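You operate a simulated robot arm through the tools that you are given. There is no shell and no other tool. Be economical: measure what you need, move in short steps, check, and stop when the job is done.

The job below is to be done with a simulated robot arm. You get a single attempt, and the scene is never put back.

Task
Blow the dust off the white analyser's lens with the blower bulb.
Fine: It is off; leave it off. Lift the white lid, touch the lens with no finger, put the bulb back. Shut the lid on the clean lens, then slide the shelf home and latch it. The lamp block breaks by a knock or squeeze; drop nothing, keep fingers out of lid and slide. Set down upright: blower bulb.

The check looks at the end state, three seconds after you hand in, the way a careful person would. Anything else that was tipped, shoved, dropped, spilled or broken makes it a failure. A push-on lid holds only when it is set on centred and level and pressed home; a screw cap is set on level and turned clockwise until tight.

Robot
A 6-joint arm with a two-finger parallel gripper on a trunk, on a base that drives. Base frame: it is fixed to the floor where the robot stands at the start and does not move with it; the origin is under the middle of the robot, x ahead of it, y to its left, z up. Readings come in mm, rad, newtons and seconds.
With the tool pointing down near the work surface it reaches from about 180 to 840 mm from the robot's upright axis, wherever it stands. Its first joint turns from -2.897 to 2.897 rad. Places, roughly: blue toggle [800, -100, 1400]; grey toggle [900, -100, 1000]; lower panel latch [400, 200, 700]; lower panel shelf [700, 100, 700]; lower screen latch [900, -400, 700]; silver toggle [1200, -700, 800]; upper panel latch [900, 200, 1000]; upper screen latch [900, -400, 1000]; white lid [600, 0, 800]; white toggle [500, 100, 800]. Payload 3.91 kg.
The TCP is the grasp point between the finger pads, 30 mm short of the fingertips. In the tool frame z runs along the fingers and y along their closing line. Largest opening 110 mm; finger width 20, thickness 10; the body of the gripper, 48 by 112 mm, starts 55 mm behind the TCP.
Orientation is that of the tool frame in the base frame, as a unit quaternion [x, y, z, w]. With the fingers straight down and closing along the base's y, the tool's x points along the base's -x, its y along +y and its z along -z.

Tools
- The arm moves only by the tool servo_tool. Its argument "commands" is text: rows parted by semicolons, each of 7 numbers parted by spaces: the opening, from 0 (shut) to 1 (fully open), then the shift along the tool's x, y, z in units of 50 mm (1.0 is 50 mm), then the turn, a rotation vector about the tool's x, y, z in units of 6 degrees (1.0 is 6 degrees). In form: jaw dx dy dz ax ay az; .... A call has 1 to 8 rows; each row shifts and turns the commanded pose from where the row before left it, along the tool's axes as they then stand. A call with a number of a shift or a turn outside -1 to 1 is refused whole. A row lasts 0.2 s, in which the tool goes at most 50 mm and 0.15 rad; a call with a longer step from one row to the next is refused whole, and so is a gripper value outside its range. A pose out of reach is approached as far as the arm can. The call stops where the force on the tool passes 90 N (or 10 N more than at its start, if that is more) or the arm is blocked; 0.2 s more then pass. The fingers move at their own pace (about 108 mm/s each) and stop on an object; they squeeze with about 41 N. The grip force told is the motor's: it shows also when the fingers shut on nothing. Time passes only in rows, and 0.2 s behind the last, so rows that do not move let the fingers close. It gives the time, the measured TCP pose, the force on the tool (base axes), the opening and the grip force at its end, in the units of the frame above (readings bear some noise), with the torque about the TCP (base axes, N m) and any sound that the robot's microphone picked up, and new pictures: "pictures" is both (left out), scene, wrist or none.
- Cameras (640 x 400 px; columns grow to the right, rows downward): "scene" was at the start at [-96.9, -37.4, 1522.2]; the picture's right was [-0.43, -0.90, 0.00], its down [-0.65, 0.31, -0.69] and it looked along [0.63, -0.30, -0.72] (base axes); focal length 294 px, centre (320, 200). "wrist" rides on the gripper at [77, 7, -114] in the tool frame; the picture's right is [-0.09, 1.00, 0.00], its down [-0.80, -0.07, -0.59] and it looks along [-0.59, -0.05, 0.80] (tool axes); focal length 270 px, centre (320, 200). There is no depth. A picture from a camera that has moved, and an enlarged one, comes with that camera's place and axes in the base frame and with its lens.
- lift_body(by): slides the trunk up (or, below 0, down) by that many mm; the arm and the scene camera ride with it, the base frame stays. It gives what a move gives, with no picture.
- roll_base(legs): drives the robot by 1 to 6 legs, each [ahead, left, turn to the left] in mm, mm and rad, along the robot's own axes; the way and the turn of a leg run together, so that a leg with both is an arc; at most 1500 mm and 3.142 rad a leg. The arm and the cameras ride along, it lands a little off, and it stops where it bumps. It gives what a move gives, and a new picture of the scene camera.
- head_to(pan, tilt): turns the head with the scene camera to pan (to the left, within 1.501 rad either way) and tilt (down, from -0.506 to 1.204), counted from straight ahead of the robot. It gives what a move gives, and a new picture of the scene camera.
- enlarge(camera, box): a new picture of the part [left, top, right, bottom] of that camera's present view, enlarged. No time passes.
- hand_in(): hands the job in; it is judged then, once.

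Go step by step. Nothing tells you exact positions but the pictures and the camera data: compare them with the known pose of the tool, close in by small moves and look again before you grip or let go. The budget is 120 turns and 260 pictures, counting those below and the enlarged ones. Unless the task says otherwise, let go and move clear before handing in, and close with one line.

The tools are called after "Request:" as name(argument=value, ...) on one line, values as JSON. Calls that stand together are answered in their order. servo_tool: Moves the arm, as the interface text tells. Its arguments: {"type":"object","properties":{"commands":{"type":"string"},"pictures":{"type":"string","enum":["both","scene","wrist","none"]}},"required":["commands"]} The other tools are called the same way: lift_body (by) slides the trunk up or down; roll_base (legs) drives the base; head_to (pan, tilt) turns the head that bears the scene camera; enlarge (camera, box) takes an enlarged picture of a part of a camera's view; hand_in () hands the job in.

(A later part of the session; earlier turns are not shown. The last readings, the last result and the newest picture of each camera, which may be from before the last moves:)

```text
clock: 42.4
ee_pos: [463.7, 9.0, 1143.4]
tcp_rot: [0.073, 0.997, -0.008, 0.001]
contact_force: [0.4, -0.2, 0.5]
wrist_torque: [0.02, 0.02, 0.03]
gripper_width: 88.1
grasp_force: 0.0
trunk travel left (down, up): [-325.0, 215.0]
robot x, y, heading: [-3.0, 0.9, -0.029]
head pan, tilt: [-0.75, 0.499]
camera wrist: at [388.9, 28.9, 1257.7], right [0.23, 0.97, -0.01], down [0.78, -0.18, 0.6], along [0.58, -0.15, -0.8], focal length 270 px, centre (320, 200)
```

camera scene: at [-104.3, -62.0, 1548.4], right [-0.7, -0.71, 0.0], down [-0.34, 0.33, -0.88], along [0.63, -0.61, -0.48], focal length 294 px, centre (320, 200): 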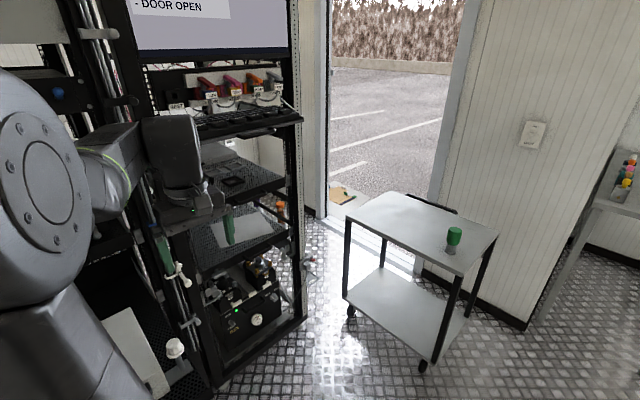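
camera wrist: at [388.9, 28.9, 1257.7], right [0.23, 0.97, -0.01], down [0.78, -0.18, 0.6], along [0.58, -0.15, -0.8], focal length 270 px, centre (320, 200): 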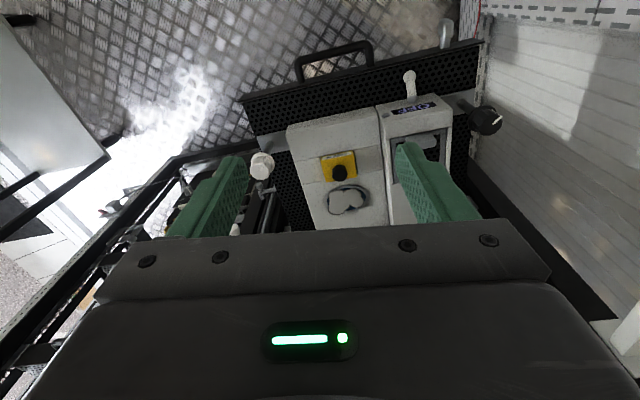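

Request:
servo_tool(commands="0.9 0.9 0 0 0 0 -1; 0.9 0.9 0 0 0 0 -0.4; 0.9 0.5 0 0 0 0 0; 0.9 0 0 0 0 0 0", pictures="none")

Request:
head_to(pan=-0.5, tilt=0.7)

Request:
roll_base(legs=[[0, 0, -1.38], [250, 0, 0]])

Request:
enlarge(camera="wrist", box=[0, 0, 640, 400])

```text
clock: 43.4
ee_pos: [350.1, 18.3, 1143.8]
tcp_rot: [0.0, 1.0, -0.009, -0.001]
contact_force: [0.6, -0.3, -0.1]
wrist_torque: [0.01, -0.01, -0.01]
gripper_width: 99.0
grasp_force: 0.0
trunk travel left (down, up): [-325.0, 215.0]
robot x, y, heading: [-0.3, -2.1, -0.023]
head pan, tilt: [-0.75, 0.499]
```

```text
clock: 44.1
ee_pos: [351.7, 17.2, 1143.5]
tcp_rot: [0.0, 1.0, -0.008, -0.001]
contact_force: [-0.4, 0.5, -0.2]
wrist_torque: [-0.04, -0.02, 0.01]
gripper_width: 99.0
grasp_force: 0.0
trunk travel left (down, up): [-325.0, 215.0]
robot x, y, heading: [1.1, 2.6, -0.024]
head pan, tilt: [-0.499, 0.7]
camera scene: at [-95.8, -40.9, 1380.7], right [-0.5, -0.87, 0.0], down [-0.56, 0.32, -0.77], along [0.66, -0.38, -0.64], focal length 294 px, centre (320, 200)
```

scene: 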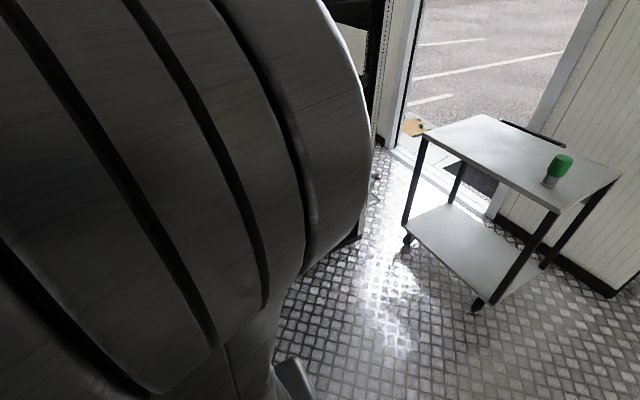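

```text
clock: 49.3
ee_pos: [139.3, -582.7, 1143.6]
tcp_rot: [0.628, 0.778, -0.005, -0.005]
contact_force: [-0.1, -0.4, -0.5]
wrist_torque: [-0.01, 0.02, -0.01]
gripper_width: 99.0
grasp_force: 0.0
trunk travel left (down, up): [-325.0, 215.0]
robot x, y, heading: [45.6, -243.5, -1.379]
head pan, tilt: [-0.499, 0.7]
camera scene: at [-10.6, -159.9, 1380.7], right [-0.95, 0.31, 0.0], down [0.2, 0.61, -0.76], along [-0.23, -0.73, -0.64], focal length 294 px, centre (320, 200)
```

scene: 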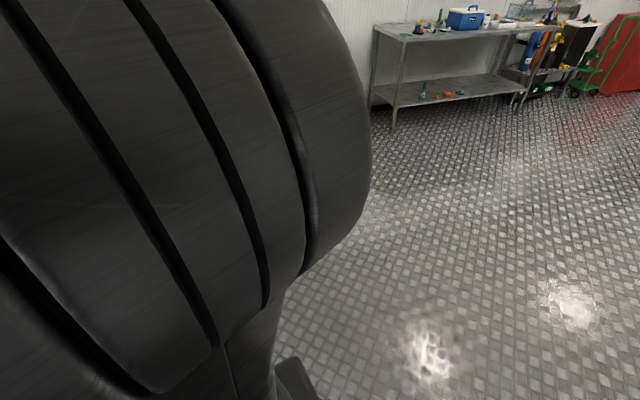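

```text
1.00 times, centred on (320, 200) of wrist (not enlarged: the box is as wide or as high as the picture)
camera zoom: at [131.9, -505.0, 1257.9], right [0.99, 0.12, -0.02], down [0.11, -0.8, 0.59], along [0.06, -0.59, -0.8], focal length 270 px, centre (320, 200)
```

zoom: 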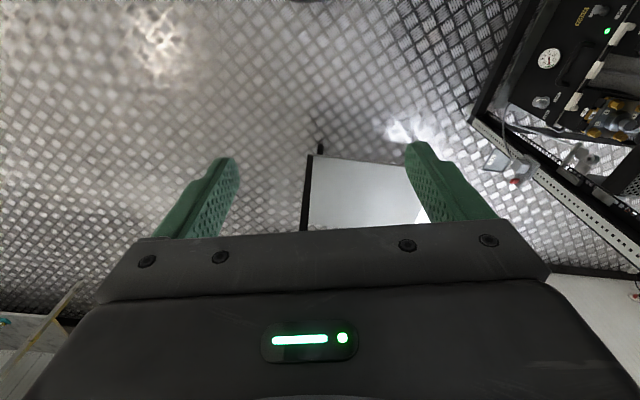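

I tilt the wrist up to see the cart top and bulb.

Request:
servo_tool(commands="0.9 0.5 0 0 0 -1 0; 0.9 0.5 0 0 0 -1 0; 0.9 0 0 0 0 -1 0; 0.9 0 0 0 0 -1 0; 0.9 0 0 0 0 0 0", pictures="wrist")

```text
clock: 50.5
ee_pos: [135.1, -539.6, 1134.1]
tcp_rot: [0.611, 0.767, -0.134, 0.141]
contact_force: [0.1, 0.2, 0.5]
wrist_torque: [-0.01, -0.03, 0.0]
gripper_width: 98.9
grasp_force: 0.0
trunk travel left (down, up): [-325.0, 215.0]
robot x, y, heading: [49.0, -239.7, -1.378]
head pan, tilt: [-0.499, 0.7]
camera wrist: at [120.4, -424.2, 1211.0], right [0.99, 0.14, 0.0], down [0.07, -0.51, 0.86], along [0.12, -0.85, -0.52], focal length 270 px, centre (320, 200)
```

wrist: 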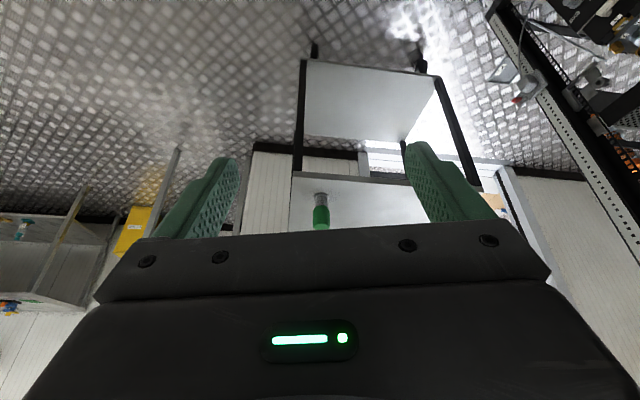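

Request:
roll_base(legs=[[200, 0, 0]])

Request:
enlarge(camera="wrist", box=[160, 40, 480, 240])

```text
clock: 52.1
ee_pos: [172.0, -733.3, 1133.6]
tcp_rot: [0.611, 0.767, -0.134, 0.142]
contact_force: [-0.8, -0.2, 0.1]
wrist_torque: [0.01, 0.03, -0.01]
gripper_width: 99.0
grasp_force: 0.1
trunk travel left (down, up): [-325.0, 215.0]
robot x, y, heading: [83.0, -439.2, -1.385]
head pan, tilt: [-0.499, 0.7]
camera scene: at [26.2, -355.6, 1380.4], right [-0.95, 0.31, 0.0], down [0.2, 0.61, -0.77], along [-0.24, -0.73, -0.64], focal length 294 px, centre (320, 200)
```

scene: 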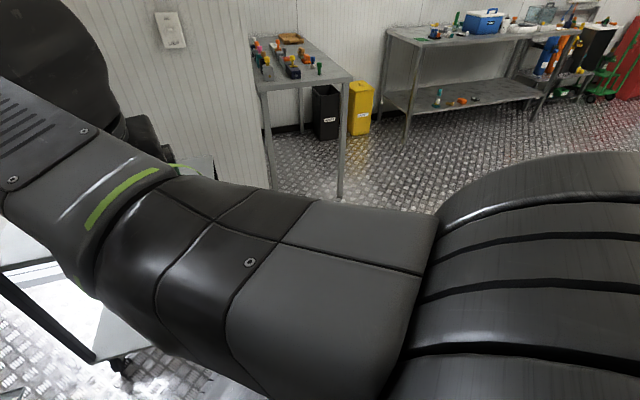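

```text
2.00 times, centred on (320, 140) of wrist
camera zoom: at [156.5, -619.9, 1209.4], right [0.99, 0.14, 0.0], down [0.07, -0.51, 0.86], along [0.12, -0.85, -0.52], focal length 541 px, centre (320, 320)
```

zoom: 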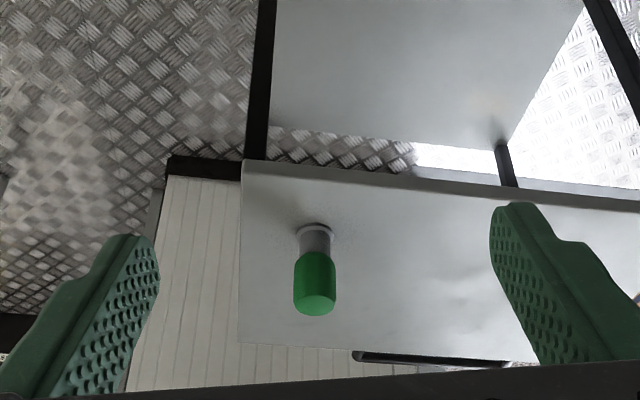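

Request:
servo_tool(commands="0.9 -0.8 0 0 0 1 0; 0.9 -0.9 0 0 0 1 0; 0.9 -0.9 0 0 0 1 0; 0.9 -0.9 0 0 0 0.9 0; 0.9 0 0 0.5 0 0 0; 0.9 0 0 0 0 0 0", pictures="wrist")

Request:
enlarge(camera="wrist", box=[160, 40, 480, 240])

```text
clock: 53.5
ee_pos: [208.1, -899.8, 1149.2]
tcp_rot: [0.626, 0.78, -0.007, -0.018]
contact_force: [0.5, 0.1, 0.5]
wrist_torque: [-0.02, -0.01, -0.03]
gripper_width: 99.1
grasp_force: 0.0
trunk travel left (down, up): [-325.0, 215.0]
robot x, y, heading: [86.2, -439.2, -1.387]
head pan, tilt: [-0.499, 0.7]
camera wrist: at [203.5, -823.9, 1264.1], right [0.99, 0.13, -0.03], down [0.13, -0.8, 0.58], along [0.05, -0.58, -0.81], focal length 270 px, centre (320, 200)
```

wrist: 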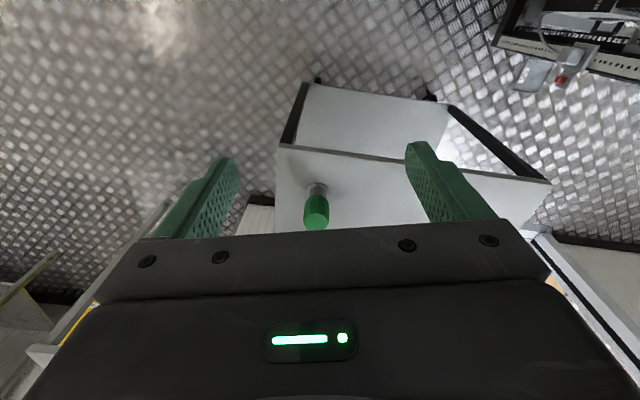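

```text
2.00 times, centred on (320, 140) of wrist
camera zoom: at [203.5, -823.9, 1264.1], right [0.99, 0.13, -0.03], down [0.13, -0.8, 0.58], along [0.05, -0.58, -0.81], focal length 541 px, centre (320, 320)
```

zoom: 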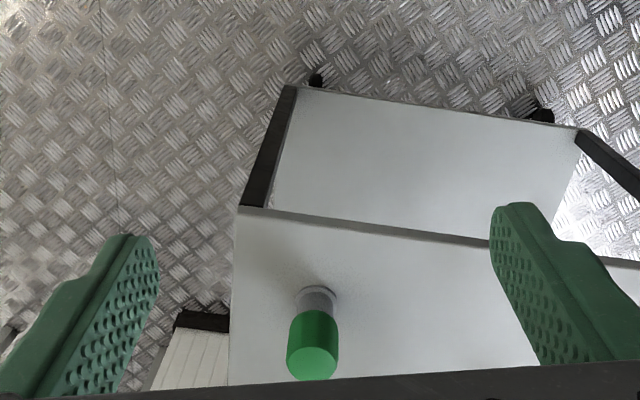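

The bulb stands near [226, -1164], base z≈740, top z≈864, green part about 50 mm across. I move above it.

Request:
servo_tool(commands="0.9 -0.87 -0.13 0 -0.35 0 0; 0.9 -0.87 -0.13 0.3 0 0 0; 0.9 -0.87 -0.13 0.5 0 0 0; 0.9 -0.87 -0.13 0.7 0 0 0; 0.9 -0.87 -0.13 0.7 0 0 0; 0.9 -0.87 -0.13 0.7 0 0 0; 0.9 0 0 0 0 0 0", pictures="wrist")

```text
refused: row 3 steps farther than a row can; nothing moved
```

Request:
servo_tool(commands="0.9 -0.85 -0.13 0 -0.35 0 0; 0.9 -0.85 -0.13 0.3 0 0 0; 0.9 -0.85 -0.13 0.4 0 0 0; 0.9 -0.85 -0.13 0.4 0 0 0; 0.9 -0.85 -0.13 0.4 0 0 0; 0.9 -0.85 -0.13 0.4 0 0 0; 0.9 0 0 0.9 0 0 0; 0.9 0 0 0 0 0 0", pictures="wrist")

Request:
enlarge(camera="wrist", box=[160, 40, 480, 240])

```text
clock: 55.3
ee_pos: [226.9, -1153.6, 1005.0]
tcp_rot: [0.626, 0.779, 0.007, -0.005]
contact_force: [0.4, 0.9, -0.5]
wrist_torque: [0.07, 0.0, 0.0]
gripper_width: 99.1
grasp_force: 0.1
trunk travel left (down, up): [-325.0, 215.0]
robot x, y, heading: [82.4, -439.4, -1.386]
head pan, tilt: [-0.499, 0.7]
camera wrist: at [216.9, -1078.7, 1120.9], right [0.99, 0.13, 0.0], down [0.1, -0.81, 0.58], along [0.08, -0.58, -0.81], focal length 270 px, centre (320, 200)
```

wrist: 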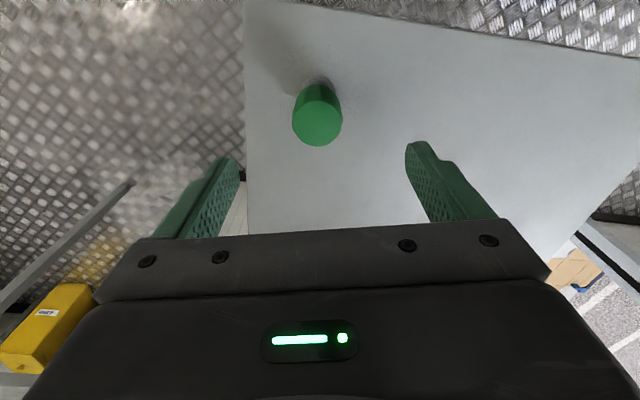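

```text
2.00 times, centred on (320, 140) of wrist
camera zoom: at [216.9, -1078.7, 1120.9], right [0.99, 0.13, 0.0], down [0.1, -0.81, 0.58], along [0.08, -0.58, -0.81], focal length 541 px, centre (320, 320)
```

zoom: 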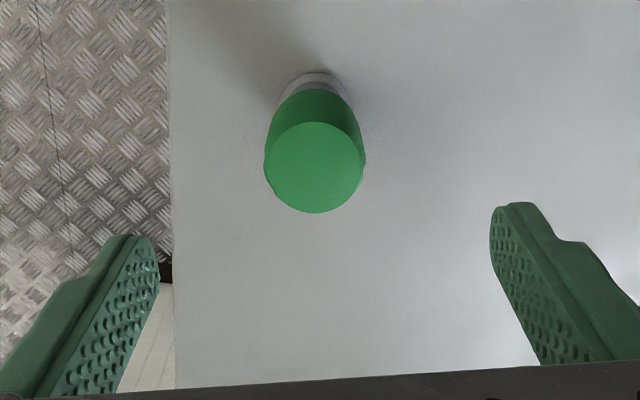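

Request:
servo_tool(commands="0.9 -0.4 -0.06 0 0 -0.16 0; 0.8 0 0 0.9 0 0 0; 0.8 0 0 0.9 0 0 0; 0.8 0 0 0 0 0 0", pictures="wrist")

Request:
enlarge(camera="wrist", box=[160, 40, 480, 240])

```text
clock: 56.3
ee_pos: [229.5, -1173.3, 912.9]
tcp_rot: [0.626, 0.78, 0.002, 0.001]
contact_force: [-0.4, -0.3, -0.4]
wrist_torque: [0.02, -0.01, -0.01]
gripper_width: 88.3
grasp_force: 0.0
trunk travel left (down, up): [-325.0, 215.0]
robot x, y, heading: [83.5, -440.0, -1.384]
head pan, tilt: [-0.499, 0.7]
camera wrist: at [218.8, -1096.3, 1025.9], right [0.99, 0.13, 0.0], down [0.1, -0.8, 0.59], along [0.08, -0.59, -0.8], focal length 270 px, centre (320, 200)
```

wrist: 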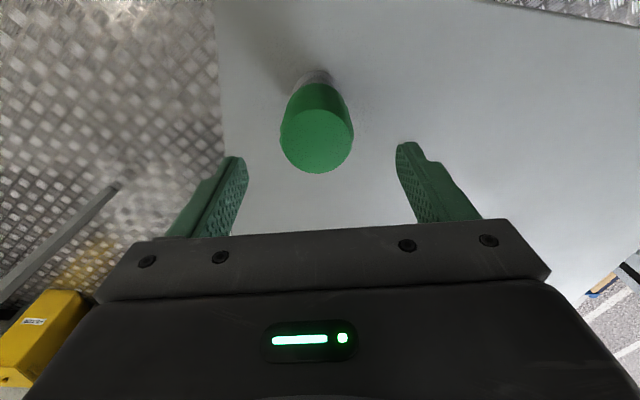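

```text
2.00 times, centred on (320, 140) of wrist
camera zoom: at [218.8, -1096.3, 1025.9], right [0.99, 0.13, 0.0], down [0.1, -0.8, 0.59], along [0.08, -0.59, -0.8], focal length 541 px, centre (320, 320)
```

zoom: 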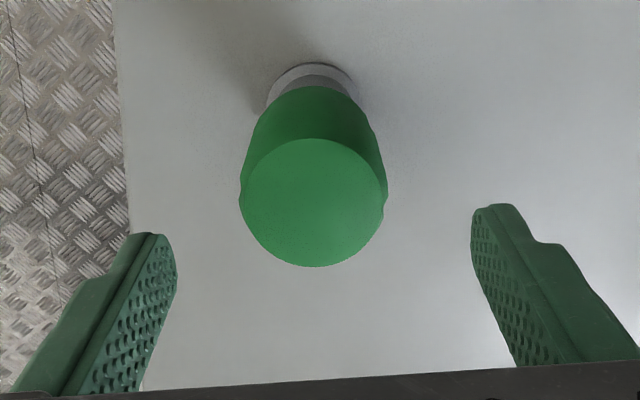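

Request:
servo_tool(commands="0.8 0 -0.05 0.6 0 0 0; 0.8 0 0 0.6 0 0 0; 0.8 0 0 0.45 0 0 0; 0.8 0 0 0 0 0 0", pictures="wrist")

```text
clock: 57.3
ee_pos: [226.6, -1174.3, 830.0]
tcp_rot: [0.626, 0.78, 0.001, 0.001]
contact_force: [-0.6, 0.2, -0.3]
wrist_torque: [-0.01, 0.01, -0.02]
gripper_width: 88.1
grasp_force: 0.0
trunk travel left (down, up): [-325.0, 215.0]
robot x, y, heading: [80.3, -438.5, -1.379]
head pan, tilt: [-0.499, 0.7]
camera wrist: at [216.4, -1097.2, 944.2], right [0.99, 0.13, 0.0], down [0.1, -0.8, 0.59], along [0.08, -0.59, -0.8], focal length 270 px, centre (320, 200)
```

wrist: 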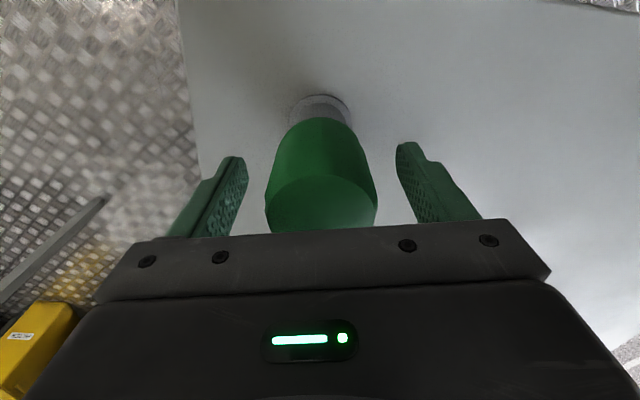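

Well aligned. I close gently in steps.

Request:
servo_tool(commands="0.5 0 0 0 0 0 0; 0.46 0 0 0 0 0 0; 0.44 0 0 0 0 0 0; 0.43 0 0 0 0 0 0; 0.43 0 0 0 0 0 0", pictures="wrist")

```text
clock: 58.5
ee_pos: [225.4, -1175.0, 829.5]
tcp_rot: [0.626, 0.78, 0.003, 0.002]
contact_force: [0.6, -0.6, -0.4]
wrist_torque: [-0.02, 0.04, 0.01]
gripper_width: 51.8
grasp_force: 41.0
trunk travel left (down, up): [-325.0, 215.0]
robot x, y, heading: [82.2, -441.5, -1.384]
head pan, tilt: [-0.499, 0.7]
camera wrist: at [216.4, -1097.1, 944.4], right [0.99, 0.13, 0.0], down [0.1, -0.8, 0.59], along [0.08, -0.59, -0.8], focal length 270 px, centre (320, 200)
```

wrist: 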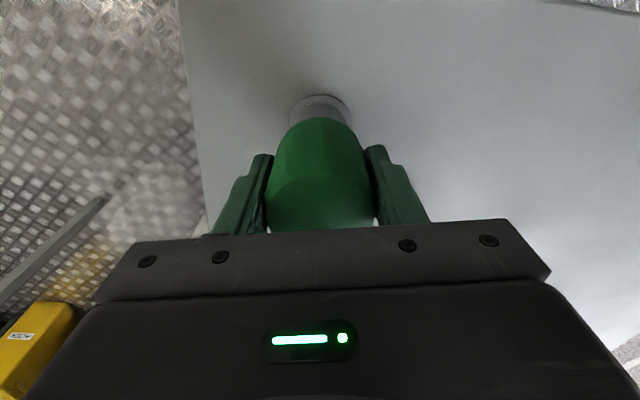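

Held. Original pose noted: TCP [225.4, -1175, 829.5]. I lift and look at the whole bulb.

Request:
servo_tool(commands="0.43 0 0 -0.2 0 0 0; 0.43 0 0 -0.6 0 0 0; 0.43 0 0 -0.9 0 0 0; 0.43 0 0 -0.9 0 0 0; 0.43 0 0 -0.9 0 0 0; 0.43 0 0 0 0 0 0", pictures="wrist")

Request:
enlarge(camera="wrist", box=[220, 60, 420, 240])

```text
clock: 59.9
ee_pos: [227.1, -1173.0, 1007.0]
tcp_rot: [0.626, 0.78, 0.002, 0.001]
contact_force: [1.7, 1.5, -0.8]
wrist_torque: [-0.01, -0.01, -0.01]
gripper_width: 51.9
grasp_force: 41.0
trunk travel left (down, up): [-325.0, 215.0]
robot x, y, heading: [84.7, -441.9, -1.39]
head pan, tilt: [-0.499, 0.7]
camera wrist: at [216.1, -1096.8, 1121.8], right [0.99, 0.13, 0.0], down [0.1, -0.8, 0.59], along [0.08, -0.59, -0.8], focal length 270 px, centre (320, 200)
```

wrist: 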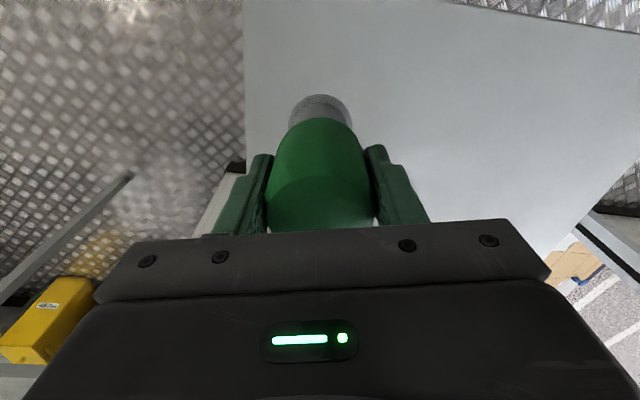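

```text
2.22 times, centred on (320, 150) of wrist
camera zoom: at [216.1, -1096.8, 1121.8], right [0.99, 0.13, 0.0], down [0.1, -0.8, 0.59], along [0.08, -0.59, -0.8], focal length 601 px, centre (320, 311)
```

zoom: 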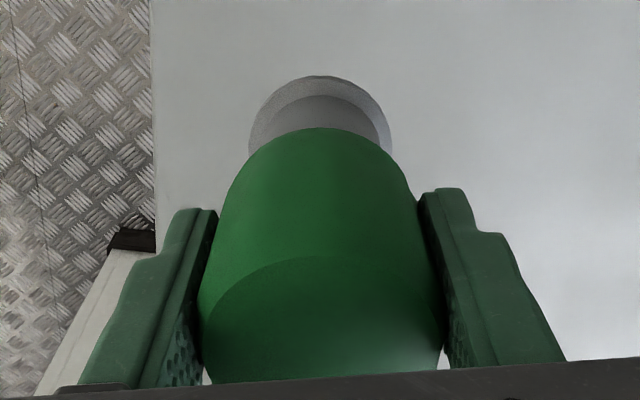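

Request:
servo_tool(commands="0.43 0.9 0 0 0 0 0; 0.43 0.9 0 -0.2 0 0 0; 0.43 0.9 0 -0.2 0 0 0; 0.43 0.9 0 -0.2 0 0 0; 0.43 0.9 0 -0.2 0 0 0; 0.43 0.9 0 -0.2 0 0 0; 0.43 0.9 0 0 0 0 0; 0.43 0 0 0 0 0 0", pictures="none")

Request:
roll_base(legs=[[-450, 0, 0], [0, 0, 1.38]])

Request:
enlarge(camera="wrist", box=[0, 0, 640, 400])

```text
clock: 61.7
ee_pos: [158.1, -864.7, 1053.5]
tcp_rot: [0.626, 0.78, 0.002, 0.002]
contact_force: [-0.6, 0.5, -1.6]
wrist_torque: [-0.02, 0.02, -0.04]
gripper_width: 51.7
grasp_force: 41.2
trunk travel left (down, up): [-325.0, 215.0]
robot x, y, heading: [84.3, -438.9, -1.385]
head pan, tilt: [-0.499, 0.7]
```

```text
clock: 67.8
ee_pos: [435.3, 1.9, 1052.8]
tcp_rot: [-0.018, 1.0, 0.002, 0.0]
contact_force: [0.7, -0.6, -0.8]
wrist_torque: [-0.01, -0.03, -0.01]
gripper_width: 51.8
grasp_force: 41.5
trunk travel left (down, up): [-325.0, 215.0]
robot x, y, heading: [-0.3, 4.6, 0.003]
head pan, tilt: [-0.499, 0.7]
camera scene: at [-93.0, -37.0, 1380.7], right [-0.48, -0.88, 0.0], down [-0.57, 0.31, -0.76], along [0.67, -0.36, -0.64], focal length 294 px, centre (320, 200)
```

scene: 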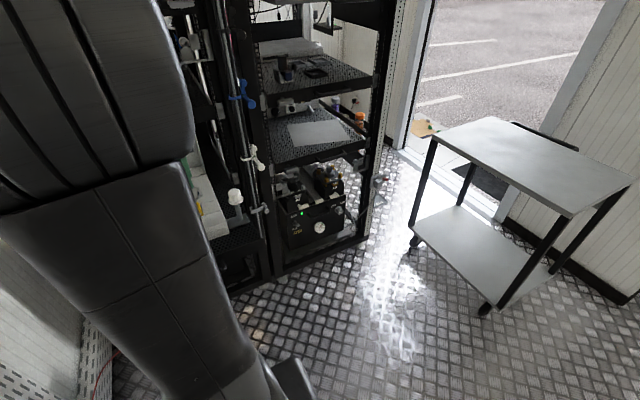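

```text
1.00 times, centred on (320, 200) of wrist (not enlarged: the box is as wide or as high as the picture)
camera zoom: at [358.0, 5.7, 1167.8], right [0.05, 1.0, 0.0], down [0.8, -0.04, 0.59], along [0.59, -0.03, -0.8], focal length 270 px, centre (320, 200)
```

zoom: 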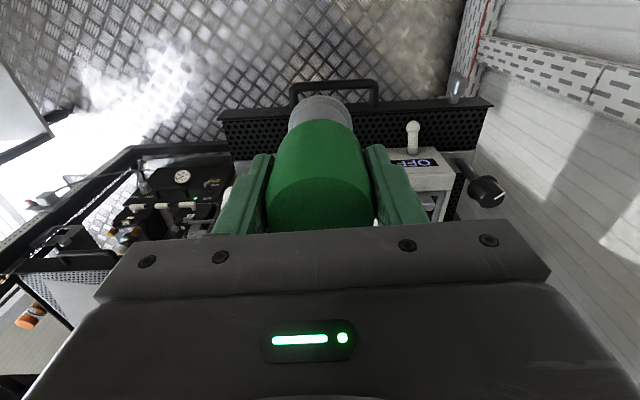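

Lens is at about [741, -1, 787]. The leaning lid leaves little room above, so I tilt the bulb 25° and approach from the front side.

Request:
servo_tool(commands="0.43 0 0 0 0 -1 0; 0.43 0 0 0 0 -1 0; 0.43 0 0 0 0 -1 0; 0.43 0 0 0 0 -1 0; 0.43 0 0 0 0 -0.17 0; 0.43 0 0 0 0 0 0", pictures="none")

Request:
servo_tool(commands="0.43 -0.6 -0.06 0.6 0 0 0; 0.43 -0.6 -0.06 0.6 0 0 0; 0.43 -0.6 -0.06 0.6 0 0 0; 0.43 -0.6 -0.04 0.6 0 0 0; 0.43 -0.6 -0.04 0.6 0 0 0; 0.43 -0.3 0 0.5 0 0 0; 0.43 0 0 0 0 0 0", pictures="wrist")

```text
clock: 69.2
ee_pos: [434.4, 0.5, 1052.6]
tcp_rot: [-0.017, 0.976, 0.006, 0.216]
contact_force: [-0.3, 0.2, -0.8]
wrist_torque: [0.03, 0.04, 0.0]
gripper_width: 51.7
grasp_force: 40.7
trunk travel left (down, up): [-325.0, 215.0]
robot x, y, heading: [0.5, 5.9, 0.001]
head pan, tilt: [-0.499, 0.7]
```

```text
clock: 70.8
ee_pos: [657.5, -2.9, 964.1]
tcp_rot: [-0.018, 0.976, 0.006, 0.216]
contact_force: [0.3, -0.9, -0.9]
wrist_torque: [0.0, -0.01, 0.02]
gripper_width: 51.4
grasp_force: 40.9
trunk travel left (down, up): [-325.0, 215.0]
robot x, y, heading: [1.6, 5.9, -0.0]
head pan, tilt: [-0.499, 0.7]
camera wrist: at [540.8, -0.5, 1035.2], right [0.04, 1.0, 0.04], down [0.48, -0.06, 0.88], along [0.88, -0.02, -0.48], focal length 270 px, centre (320, 200)
```

wrist: 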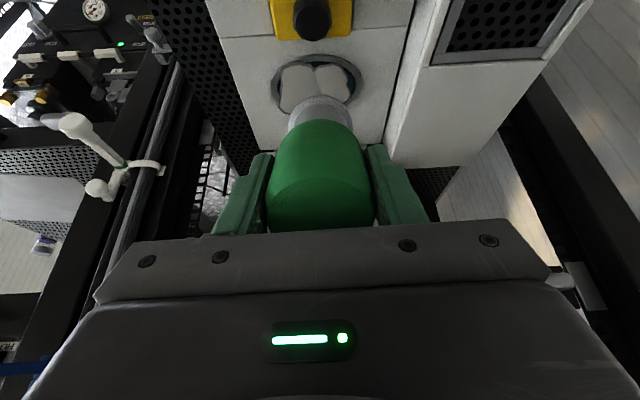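

Request:
servo_tool(commands="0.43 0 0.03 0.5 0 0 0; 0.43 0.03 0 0.5 0 0 0; 0.43 0 0 0.25 0 0 0; 0.43 0 0 0 0 0 0", pictures="wrist")

Request:
enlarge(camera="wrist", box=[220, 0, 420, 160])

```text
clock: 71.8
ee_pos: [684.4, -1.4, 908.0]
tcp_rot: [-0.017, 0.976, 0.006, 0.217]
contact_force: [1.1, -0.6, -1.1]
wrist_torque: [-0.02, 0.03, 0.01]
gripper_width: 51.6
grasp_force: 40.4
trunk travel left (down, up): [-325.0, 215.0]
robot x, y, heading: [2.8, 6.4, -0.003]
head pan, tilt: [-0.499, 0.7]
camera wrist: at [565.9, 1.9, 978.7], right [0.04, 1.0, 0.04], down [0.48, -0.06, 0.88], along [0.88, -0.02, -0.48], focal length 270 px, centre (320, 200)
```

wrist: 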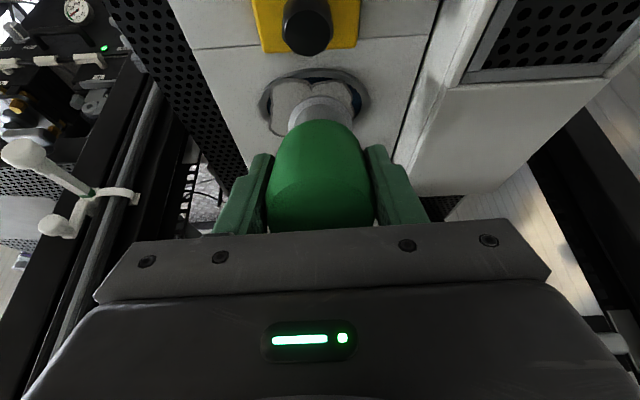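

```text
2.50 times, centred on (320, 80) of wrist
camera zoom: at [565.9, 1.9, 978.7], right [0.04, 1.0, 0.04], down [0.48, -0.06, 0.88], along [0.88, -0.02, -0.48], focal length 676 px, centre (320, 500)
```

zoom: 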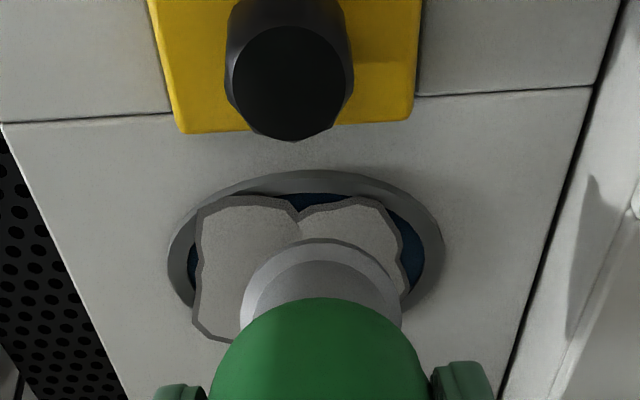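

Nozzle is about 35 mm from the lens, pointing at it. I shift a few mm and squeeze.

Request:
servo_tool(commands="0.43 0 -0.08 0 0 0 0; 0.3 0 0 0 0 0 0; 0.1 0 0 0 0 0 0; 0 0 0 0 0 0 0; 0 0 0 0 0 0 0", pictures="wrist")

Request:
enlarge(camera="wrist", box=[220, 0, 420, 160])

```text
clock: 73.0
ee_pos: [683.5, -4.9, 906.5]
tcp_rot: [-0.018, 0.976, 0.007, 0.217]
contact_force: [-1.1, -0.5, -1.0]
wrist_torque: [-0.03, -0.01, -0.01]
gripper_width: 51.8
grasp_force: 41.7
trunk travel left (down, up): [-325.0, 215.0]
robot x, y, heading: [-1.5, 4.3, -0.0]
head pan, tilt: [-0.499, 0.7]
camera wrist: at [565.3, -1.9, 978.9], right [0.04, 1.0, 0.04], down [0.48, -0.06, 0.88], along [0.88, -0.02, -0.48], focal length 270 px, centre (320, 200)
```

wrist: 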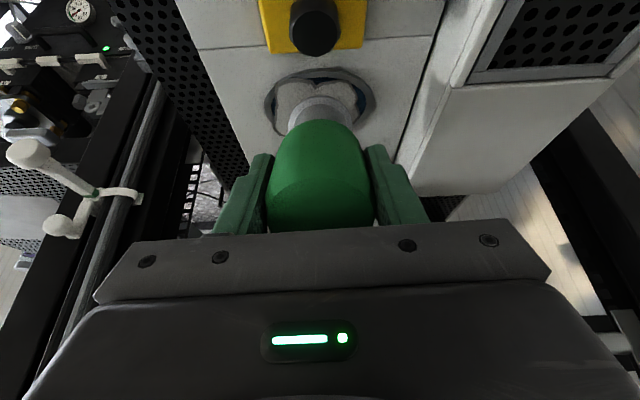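

```text
2.50 times, centred on (320, 80) of wrist
camera zoom: at [565.3, -1.9, 978.9], right [0.04, 1.0, 0.04], down [0.48, -0.06, 0.88], along [0.88, -0.02, -0.48], focal length 676 px, centre (320, 500)
```

zoom: 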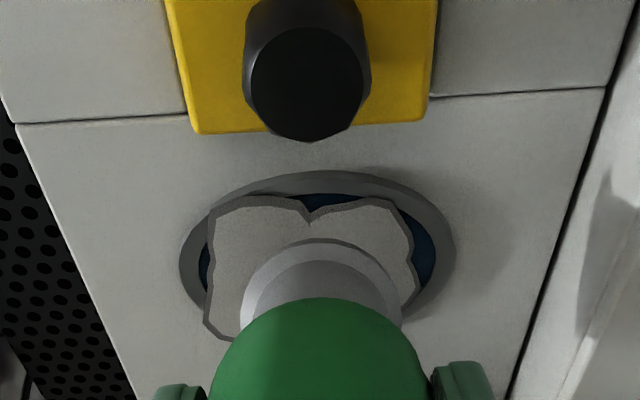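

No change yet. I move closer, within about 20 mm, keeping the squeeze.

Request:
servo_tool(commands="0 0 0 0.15 0 0 0; 0 0 0 0.15 0 0 0; 0 0 0 0 0 0 0; 0 0 0 0 0 0 0; 0 0 0 0 0 0 0", pictures="none")

Request:
enlarge(camera="wrist", box=[220, 0, 420, 160])

```text
clock: 74.2
ee_pos: [689.6, -4.3, 893.1]
tcp_rot: [-0.018, 0.976, 0.007, 0.216]
contact_force: [0.3, 0.4, -0.5]
wrist_torque: [-0.01, 0.02, 0.01]
gripper_width: 51.8
grasp_force: 41.2
trunk travel left (down, up): [-325.0, 215.0]
robot x, y, heading: [1.2, 5.2, 0.004]
head pan, tilt: [-0.499, 0.7]
```

```text
2.50 times, centred on (320, 80) of wrist
camera zoom: at [571.6, -1.5, 965.0], right [0.04, 1.0, 0.04], down [0.48, -0.06, 0.88], along [0.88, -0.02, -0.48], focal length 676 px, centre (320, 500)
```

zoom: 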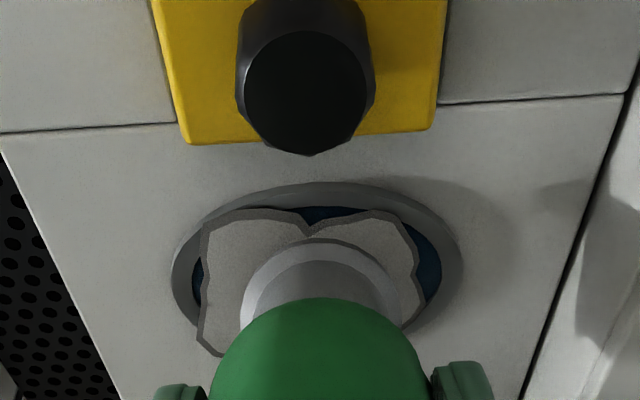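

Request:
servo_tool(commands="0.46 0 0 0 0 0 0; 0.46 0 0 0 0 0 0", pictures="none")

Request:
servo_tool(commands="0.466 0 0 0 0 0 0; 0.466 0 0 0 0 0 0", pictures="none")

```text
clock: 74.8
ee_pos: [689.7, -3.6, 894.3]
tcp_rot: [-0.018, 0.976, 0.006, 0.217]
contact_force: [-0.3, -0.4, -0.7]
wrist_torque: [0.01, 0.02, -0.03]
gripper_width: 51.8
grasp_force: 40.9
trunk travel left (down, up): [-325.0, 215.0]
robot x, y, heading: [2.0, 9.0, 0.004]
head pan, tilt: [-0.499, 0.7]
```

```text
clock: 75.4
ee_pos: [689.9, -4.6, 894.2]
tcp_rot: [-0.017, 0.976, 0.006, 0.217]
contact_force: [-0.4, -0.4, -0.8]
wrist_torque: [0.01, 0.0, 0.01]
gripper_width: 51.9
grasp_force: 1.7
trunk travel left (down, up): [-325.0, 215.0]
robot x, y, heading: [-1.7, 6.8, -0.003]
head pan, tilt: [-0.499, 0.7]
```

Force dropped to a light hold; I squeeze again at once, which gives a real pulse.

Request:
servo_tool(commands="0.3 0 0 0 0 0 0; 0.3 0 0 0 0 0 0", pictures="wrist")

Request:
enlarge(camera="wrist", box=[220, 0, 420, 160])

```text
clock: 76.0
ee_pos: [688.2, -3.8, 893.9]
tcp_rot: [-0.017, 0.976, 0.006, 0.216]
contact_force: [0.0, -0.4, 0.4]
wrist_torque: [-0.02, 0.04, 0.0]
gripper_width: 51.9
grasp_force: 40.9
trunk travel left (down, up): [-325.0, 215.0]
robot x, y, heading: [1.3, 4.6, 0.003]
head pan, tilt: [-0.499, 0.7]
camera wrist: at [571.6, -1.6, 965.0], right [0.04, 1.0, 0.04], down [0.48, -0.06, 0.88], along [0.88, -0.02, -0.48], focal length 270 px, centre (320, 200)
```

wrist: 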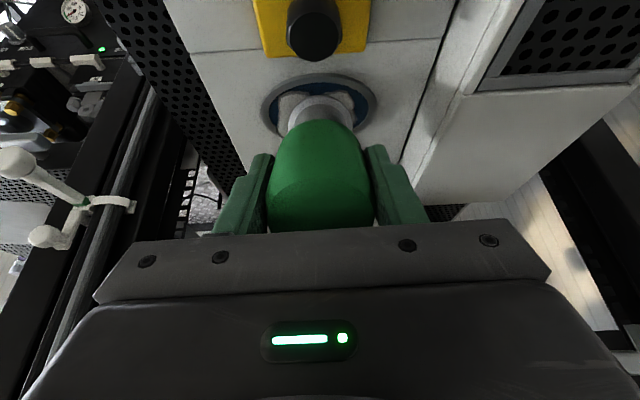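

```text
2.50 times, centred on (320, 80) of wrist
camera zoom: at [571.6, -1.6, 965.0], right [0.04, 1.0, 0.04], down [0.48, -0.06, 0.88], along [0.88, -0.02, -0.48], focal length 676 px, centre (320, 500)
```

zoom: 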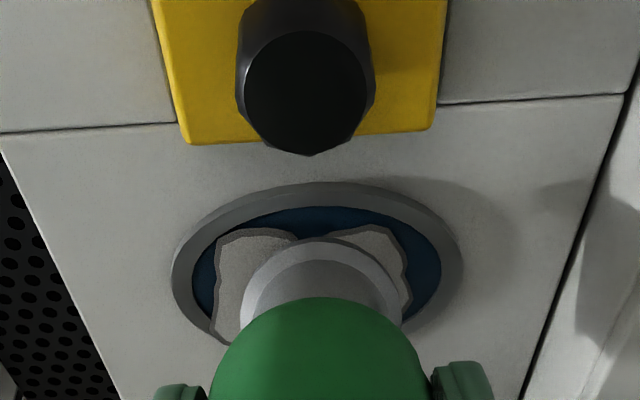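

A pulse shrinks the dust. I repeat pulses.

Request:
servo_tool(commands="0.466 0 0 0 0 0 0; 0.466 0 0 0 0 0 0; 0.3 0 0 0 0 0 0; 0.3 0 0 0 0 0 0; 0.466 0 0 0 0 0 0; 0.466 0 0 0 0 0 0; 0.3 0 0 0 0 0 0; 0.3 0 0 0 0 0 0", pictures="none")

Request:
enlarge(camera="wrist", box=[220, 0, 420, 160])

```text
clock: 77.8
ee_pos: [689.4, -3.6, 893.2]
tcp_rot: [-0.017, 0.976, 0.006, 0.216]
contact_force: [0.1, 0.5, 0.0]
wrist_torque: [0.0, 0.02, 0.0]
gripper_width: 51.6
grasp_force: 41.1
trunk travel left (down, up): [-325.0, 215.0]
robot x, y, heading: [1.4, 6.8, 0.006]
head pan, tilt: [-0.499, 0.7]
```

```text
2.50 times, centred on (320, 80) of wrist
camera zoom: at [571.6, -1.5, 965.0], right [0.04, 1.0, 0.04], down [0.48, -0.06, 0.88], along [0.88, -0.02, -0.48], focal length 676 px, centre (320, 500)
```

zoom: 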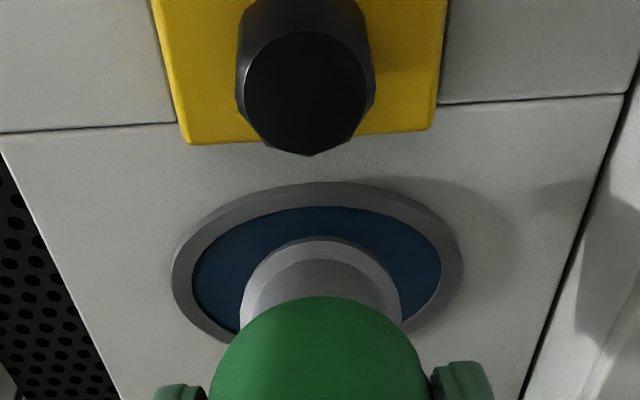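

It looks clean. I back off along the tool axis and check the whole lens.

Request:
servo_tool(commands="0.3 0 0 -0.5 0 0 0; 0.3 0 0 -0.9 0 0 0; 0.3 0 0 -0.9 0 0 0; 0.3 0 0 -0.5 0 0 0; 0.3 0 0 0 0 0 0", pictures="none")

Request:
enlarge(camera="wrist", box=[160, 0, 480, 200])

```text
clock: 79.0
ee_pos: [629.1, -7.5, 1019.6]
tcp_rot: [-0.017, 0.976, 0.006, 0.216]
contact_force: [-0.2, -0.2, -1.5]
wrist_torque: [0.02, -0.01, 0.01]
gripper_width: 51.9
grasp_force: 41.3
trunk travel left (down, up): [-325.0, 215.0]
robot x, y, heading: [0.0, 4.3, -0.0]
head pan, tilt: [-0.499, 0.7]
```

```text
2.00 times, centred on (320, 100) of wrist
camera zoom: at [512.3, -3.4, 1089.8], right [0.04, 1.0, 0.04], down [0.48, -0.06, 0.88], along [0.88, -0.02, -0.48], focal length 541 px, centre (320, 400)
```

zoom: 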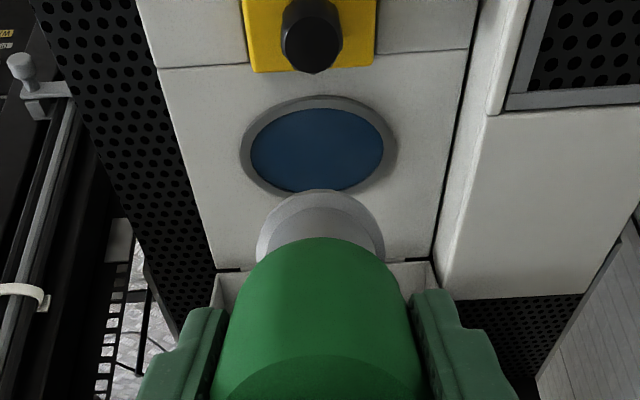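

Lens is fully clean. I retract, straighten the bulb and drive back to the cart.

Request:
servo_tool(commands="0.3 0.9 0.06 -0.2 0 0 0; 0.3 0.9 0.06 0 0 0 0; 0.3 0.9 0 0 0 0 0; 0.3 0.9 0 -0.1 0 0 0; 0.3 0 0 0 0 1 0; 0.3 0 0 0 0 1 0; 0.3 0 0 0 0 1 0; 0.3 0 0 0 0 1 0", pictures="none")

Request:
servo_tool(commands="0.3 0 0 -0.7 0 0.17 0; 0.3 0 0 -0.8 0 0 0; 0.3 0 0 0 0 0 0", pictures="wrist")

Request:
roll_base(legs=[[0, 0, -1.385], [450, 0, 0]])

```text
clock: 80.8
ee_pos: [461.0, -6.6, 956.5]
tcp_rot: [-0.019, 1.0, 0.003, 0.008]
contact_force: [1.1, 0.4, -1.8]
wrist_torque: [-0.02, -0.02, -0.02]
gripper_width: 51.6
grasp_force: 40.4
trunk travel left (down, up): [-325.0, 215.0]
robot x, y, heading: [2.3, 8.0, 0.003]
head pan, tilt: [-0.499, 0.7]
```

```text
clock: 81.6
ee_pos: [461.3, -6.5, 1034.4]
tcp_rot: [-0.019, 1.0, 0.004, -0.002]
contact_force: [-0.4, 0.4, -1.3]
wrist_torque: [-0.01, -0.01, -0.04]
gripper_width: 51.7
grasp_force: 40.5
trunk travel left (down, up): [-325.0, 215.0]
robot x, y, heading: [3.7, 6.4, 0.004]
head pan, tilt: [-0.499, 0.7]
camera wrist: at [385.3, -2.1, 1148.9], right [0.05, 1.0, 0.0], down [0.8, -0.04, 0.59], along [0.59, -0.03, -0.81], focal length 270 px, centre (320, 200)
```

wrist: 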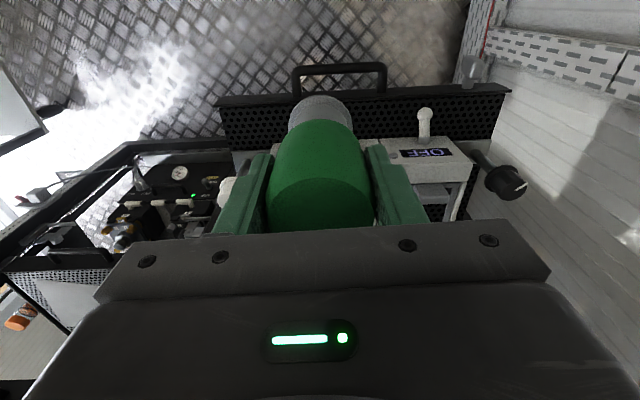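

```text
clock: 87.8
ee_pos: [128.2, -897.4, 1033.5]
tcp_rot: [0.638, 0.77, 0.002, 0.001]
contact_force: [0.0, -0.2, 0.1]
wrist_torque: [0.03, 0.01, -0.01]
gripper_width: 51.5
grasp_force: 41.2
trunk travel left (down, up): [-325.0, 215.0]
robot x, y, heading: [71.3, -440.9, -1.419]
head pan, tilt: [-0.499, 0.7]
camera scene: at [17.1, -354.6, 1380.7], right [-0.94, 0.34, 0.0], down [0.22, 0.61, -0.76], along [-0.26, -0.72, -0.64], focal length 294 px, centre (320, 200)
```

scene: 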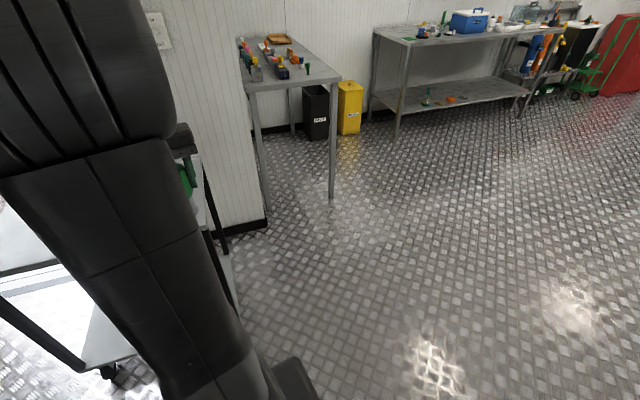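

Request:
servo_tool(commands="0.3 -0.83 0.126 0 0 0 0; 0.3 -0.83 0.126 0 0 0 0; 0.3 -0.83 0.126 0 0 0 0; 0.3 -0.83 0.126 0 0 0 0; 0.3 -0.83 0.126 0.3 0 0 0; 0.3 -0.83 0.126 0.3 0 0 0; 0.3 -0.83 0.126 0.3 0 0 0; 0.3 0 0 0.9 0 0 0", pictures="wrist")

```text
clock: 89.6
ee_pos: [226.7, -1173.7, 944.0]
tcp_rot: [0.638, 0.77, 0.002, 0.001]
contact_force: [0.9, 0.1, -1.1]
wrist_torque: [0.03, -0.01, 0.03]
gripper_width: 51.5
grasp_force: 40.7
trunk travel left (down, up): [-325.0, 215.0]
robot x, y, heading: [68.5, -438.3, -1.413]
head pan, tilt: [-0.499, 0.7]
camera wrist: at [219.1, -1097.3, 1059.4], right [1.0, 0.1, 0.0], down [0.08, -0.8, 0.59], along [0.06, -0.59, -0.81], focal length 270 px, centre (320, 200)
```

wrist: 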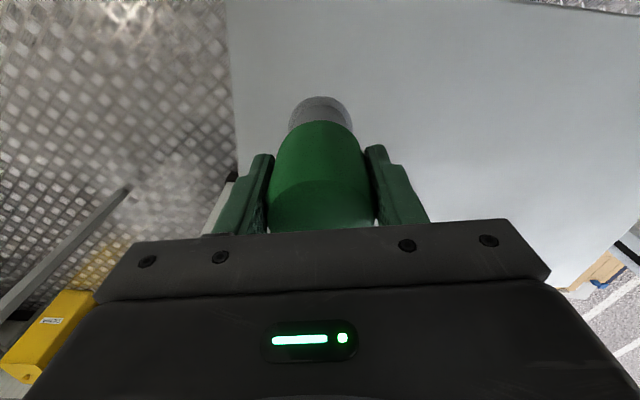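

Request:
servo_tool(commands="0.3 0 0 0.8 0 0 0; 0.3 0 0 0.7 0 0 0; 0.3 0 0 0.55 0 0 0; 0.3 0 0 0.08 0 0 0; 0.3 0 0 0 0 0 0", pictures="wrist")

```text
clock: 90.8
ee_pos: [226.1, -1174.1, 837.8]
tcp_rot: [0.638, 0.77, 0.002, 0.002]
contact_force: [0.1, -0.5, -1.2]
wrist_torque: [-0.01, 0.0, 0.04]
gripper_width: 51.6
grasp_force: 40.8
trunk travel left (down, up): [-325.0, 215.0]
robot x, y, heading: [68.7, -436.4, -1.418]
head pan, tilt: [-0.499, 0.7]
camera wrist: at [219.2, -1096.9, 952.7], right [1.0, 0.1, 0.0], down [0.08, -0.8, 0.59], along [0.06, -0.59, -0.8], focal length 270 px, centre (320, 200)
```

wrist: 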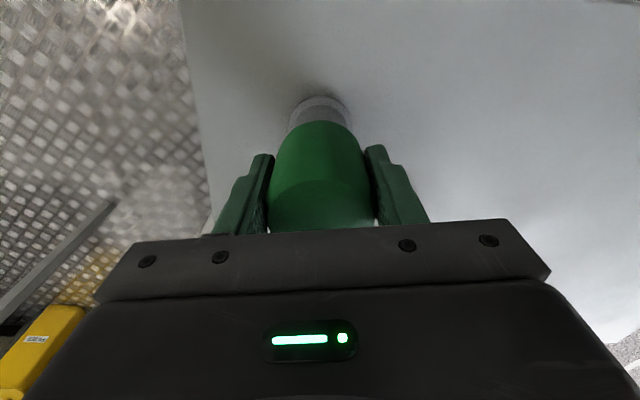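

Request:
servo_tool(commands="0.3 0 0 0.06 0 0 0; 0.3 0 0 0.04 0 0 0; 0.3 0 0 0.02 0 0 0; 0.3 0 0 0.02 0 0 0; 0.3 0 0 0 0 0 0", pictures="none")

```text
clock: 92.0
ee_pos: [227.2, -1174.0, 830.9]
tcp_rot: [0.638, 0.77, 0.002, 0.002]
contact_force: [0.3, 0.2, -0.6]
wrist_torque: [0.0, -0.03, -0.01]
gripper_width: 51.4
grasp_force: 40.9
trunk travel left (down, up): [-325.0, 215.0]
robot x, y, heading: [69.8, -439.0, -1.42]
head pan, tilt: [-0.499, 0.7]
```

Request:
servo_tool(commands="0.3 0 0 0.02 0 0 0; 0.3 0 0 0.02 0 0 0; 0.3 0 0 0 0 0 0", pictures="none")

```text
clock: 92.8
ee_pos: [225.4, -1174.4, 829.5]
tcp_rot: [0.638, 0.77, 0.002, 0.002]
contact_force: [0.0, -0.8, 3.8]
wrist_torque: [-0.1, 0.08, 0.0]
gripper_width: 51.8
grasp_force: 40.8
trunk travel left (down, up): [-325.0, 215.0]
robot x, y, heading: [73.4, -440.2, -1.416]
head pan, tilt: [-0.499, 0.7]
```

Contact made (4 N up). I open slowly and rise.

Request:
servo_tool(commands="0.466 0 0 0 0 0 0; 0.5 0 0 0 0 0 0; 0.6 0 0 0 0 0 0; 0.8 0 0 0 0 0 0; 0.8 0 0 -0.4 0 0 0; 0.8 0 0 -0.9 0 0 0; 0.8 0 0 -0.9 0 0 0; 0.8 0 0 -0.9 0 0 0", pictures="wrist")

```text
clock: 94.6
ee_pos: [223.8, -1172.8, 983.7]
tcp_rot: [0.638, 0.77, 0.001, 0.001]
contact_force: [-0.8, 0.3, 1.0]
wrist_torque: [-0.01, 0.01, -0.01]
gripper_width: 87.8
grasp_force: 0.1
trunk travel left (down, up): [-325.0, 215.0]
robot x, y, heading: [67.4, -442.3, -1.415]
head pan, tilt: [-0.499, 0.7]
camera wrist: at [216.7, -1096.6, 1098.8], right [1.0, 0.1, 0.0], down [0.08, -0.8, 0.59], along [0.06, -0.59, -0.8], focal length 270 px, centre (320, 200)
```

wrist: 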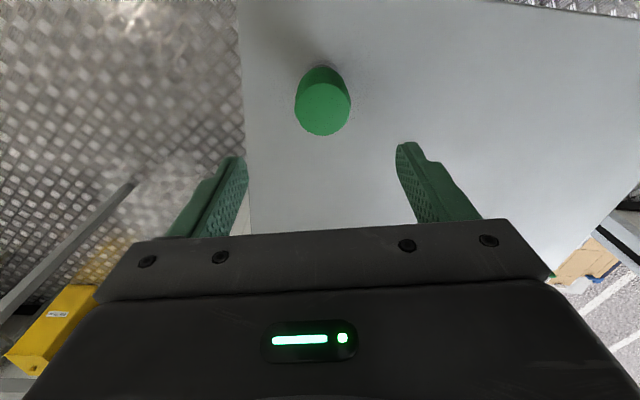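

Bulb is standing back in its place. I retract and drive back to the analyser.

Request:
servo_tool(commands="0.8 0.9 0 -0.4 0 0 0; 0.8 0.9 0 -0.4 0 0 0; 0.8 0.9 0 -0.4 0 0 0; 0.8 0.9 0 -0.4 0 0 0; 0.8 0.9 0 -0.4 0 0 0; 0.8 0.9 0 -0.4 0 0 0; 0.8 0.9 0 -0.4 0 0 0; 0.8 0 0 0 0 0 0", pictures="none")

Request:
roll_base(legs=[[-446, 0, 0], [0, 0, 1.4]])

Request:
enlarge(camera="wrist", box=[0, 0, 640, 400])

```text
clock: 96.4
ee_pos: [167.8, -861.1, 1125.2]
tcp_rot: [0.638, 0.77, 0.003, 0.001]
contact_force: [-0.3, -0.8, 0.3]
wrist_torque: [-0.04, -0.02, -0.01]
gripper_width: 88.2
grasp_force: 0.1
trunk travel left (down, up): [-325.0, 215.0]
robot x, y, heading: [70.2, -439.5, -1.415]
head pan, tilt: [-0.499, 0.7]
```

```text
clock: 102.5
ee_pos: [433.4, 22.4, 1125.8]
tcp_rot: [-0.011, 1.0, 0.003, -0.001]
contact_force: [0.8, 0.0, 0.3]
wrist_torque: [-0.03, 0.01, 0.02]
gripper_width: 88.1
grasp_force: 0.1
trunk travel left (down, up): [-325.0, 215.0]
robot x, y, heading: [1.3, -2.4, -0.013]
head pan, tilt: [-0.499, 0.7]
camera scene: at [-94.2, -44.6, 1380.7], right [-0.49, -0.87, 0.0], down [-0.56, 0.32, -0.76], along [0.67, -0.37, -0.64], focal length 294 px, centre (320, 200)
```

scene: 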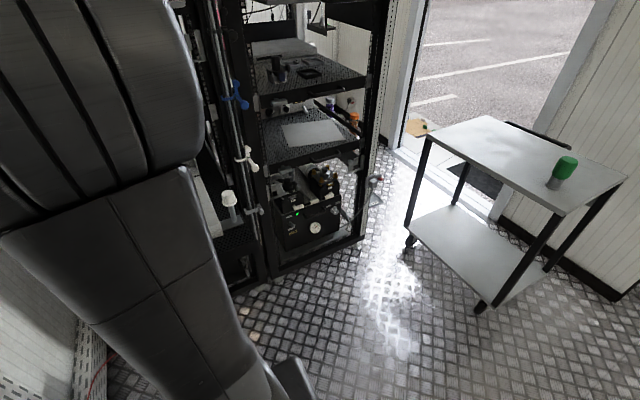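

```text
1.00 times, centred on (320, 200) of wrist (not enlarged: the box is as wide or as high as the picture)
camera zoom: at [357.0, 27.3, 1239.0], right [0.07, 1.0, 0.0], down [0.8, -0.06, 0.59], along [0.59, -0.04, -0.8], focal length 270 px, centre (320, 200)
```

zoom: 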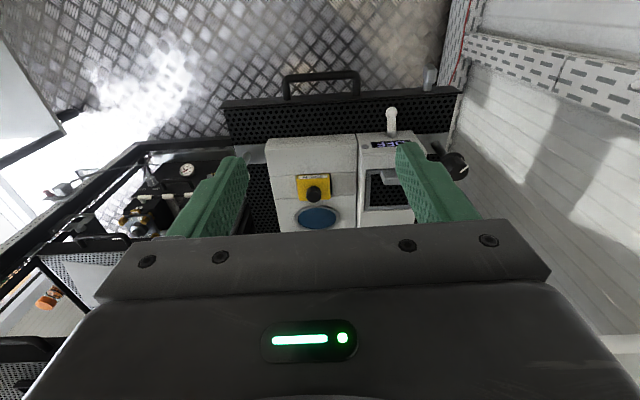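

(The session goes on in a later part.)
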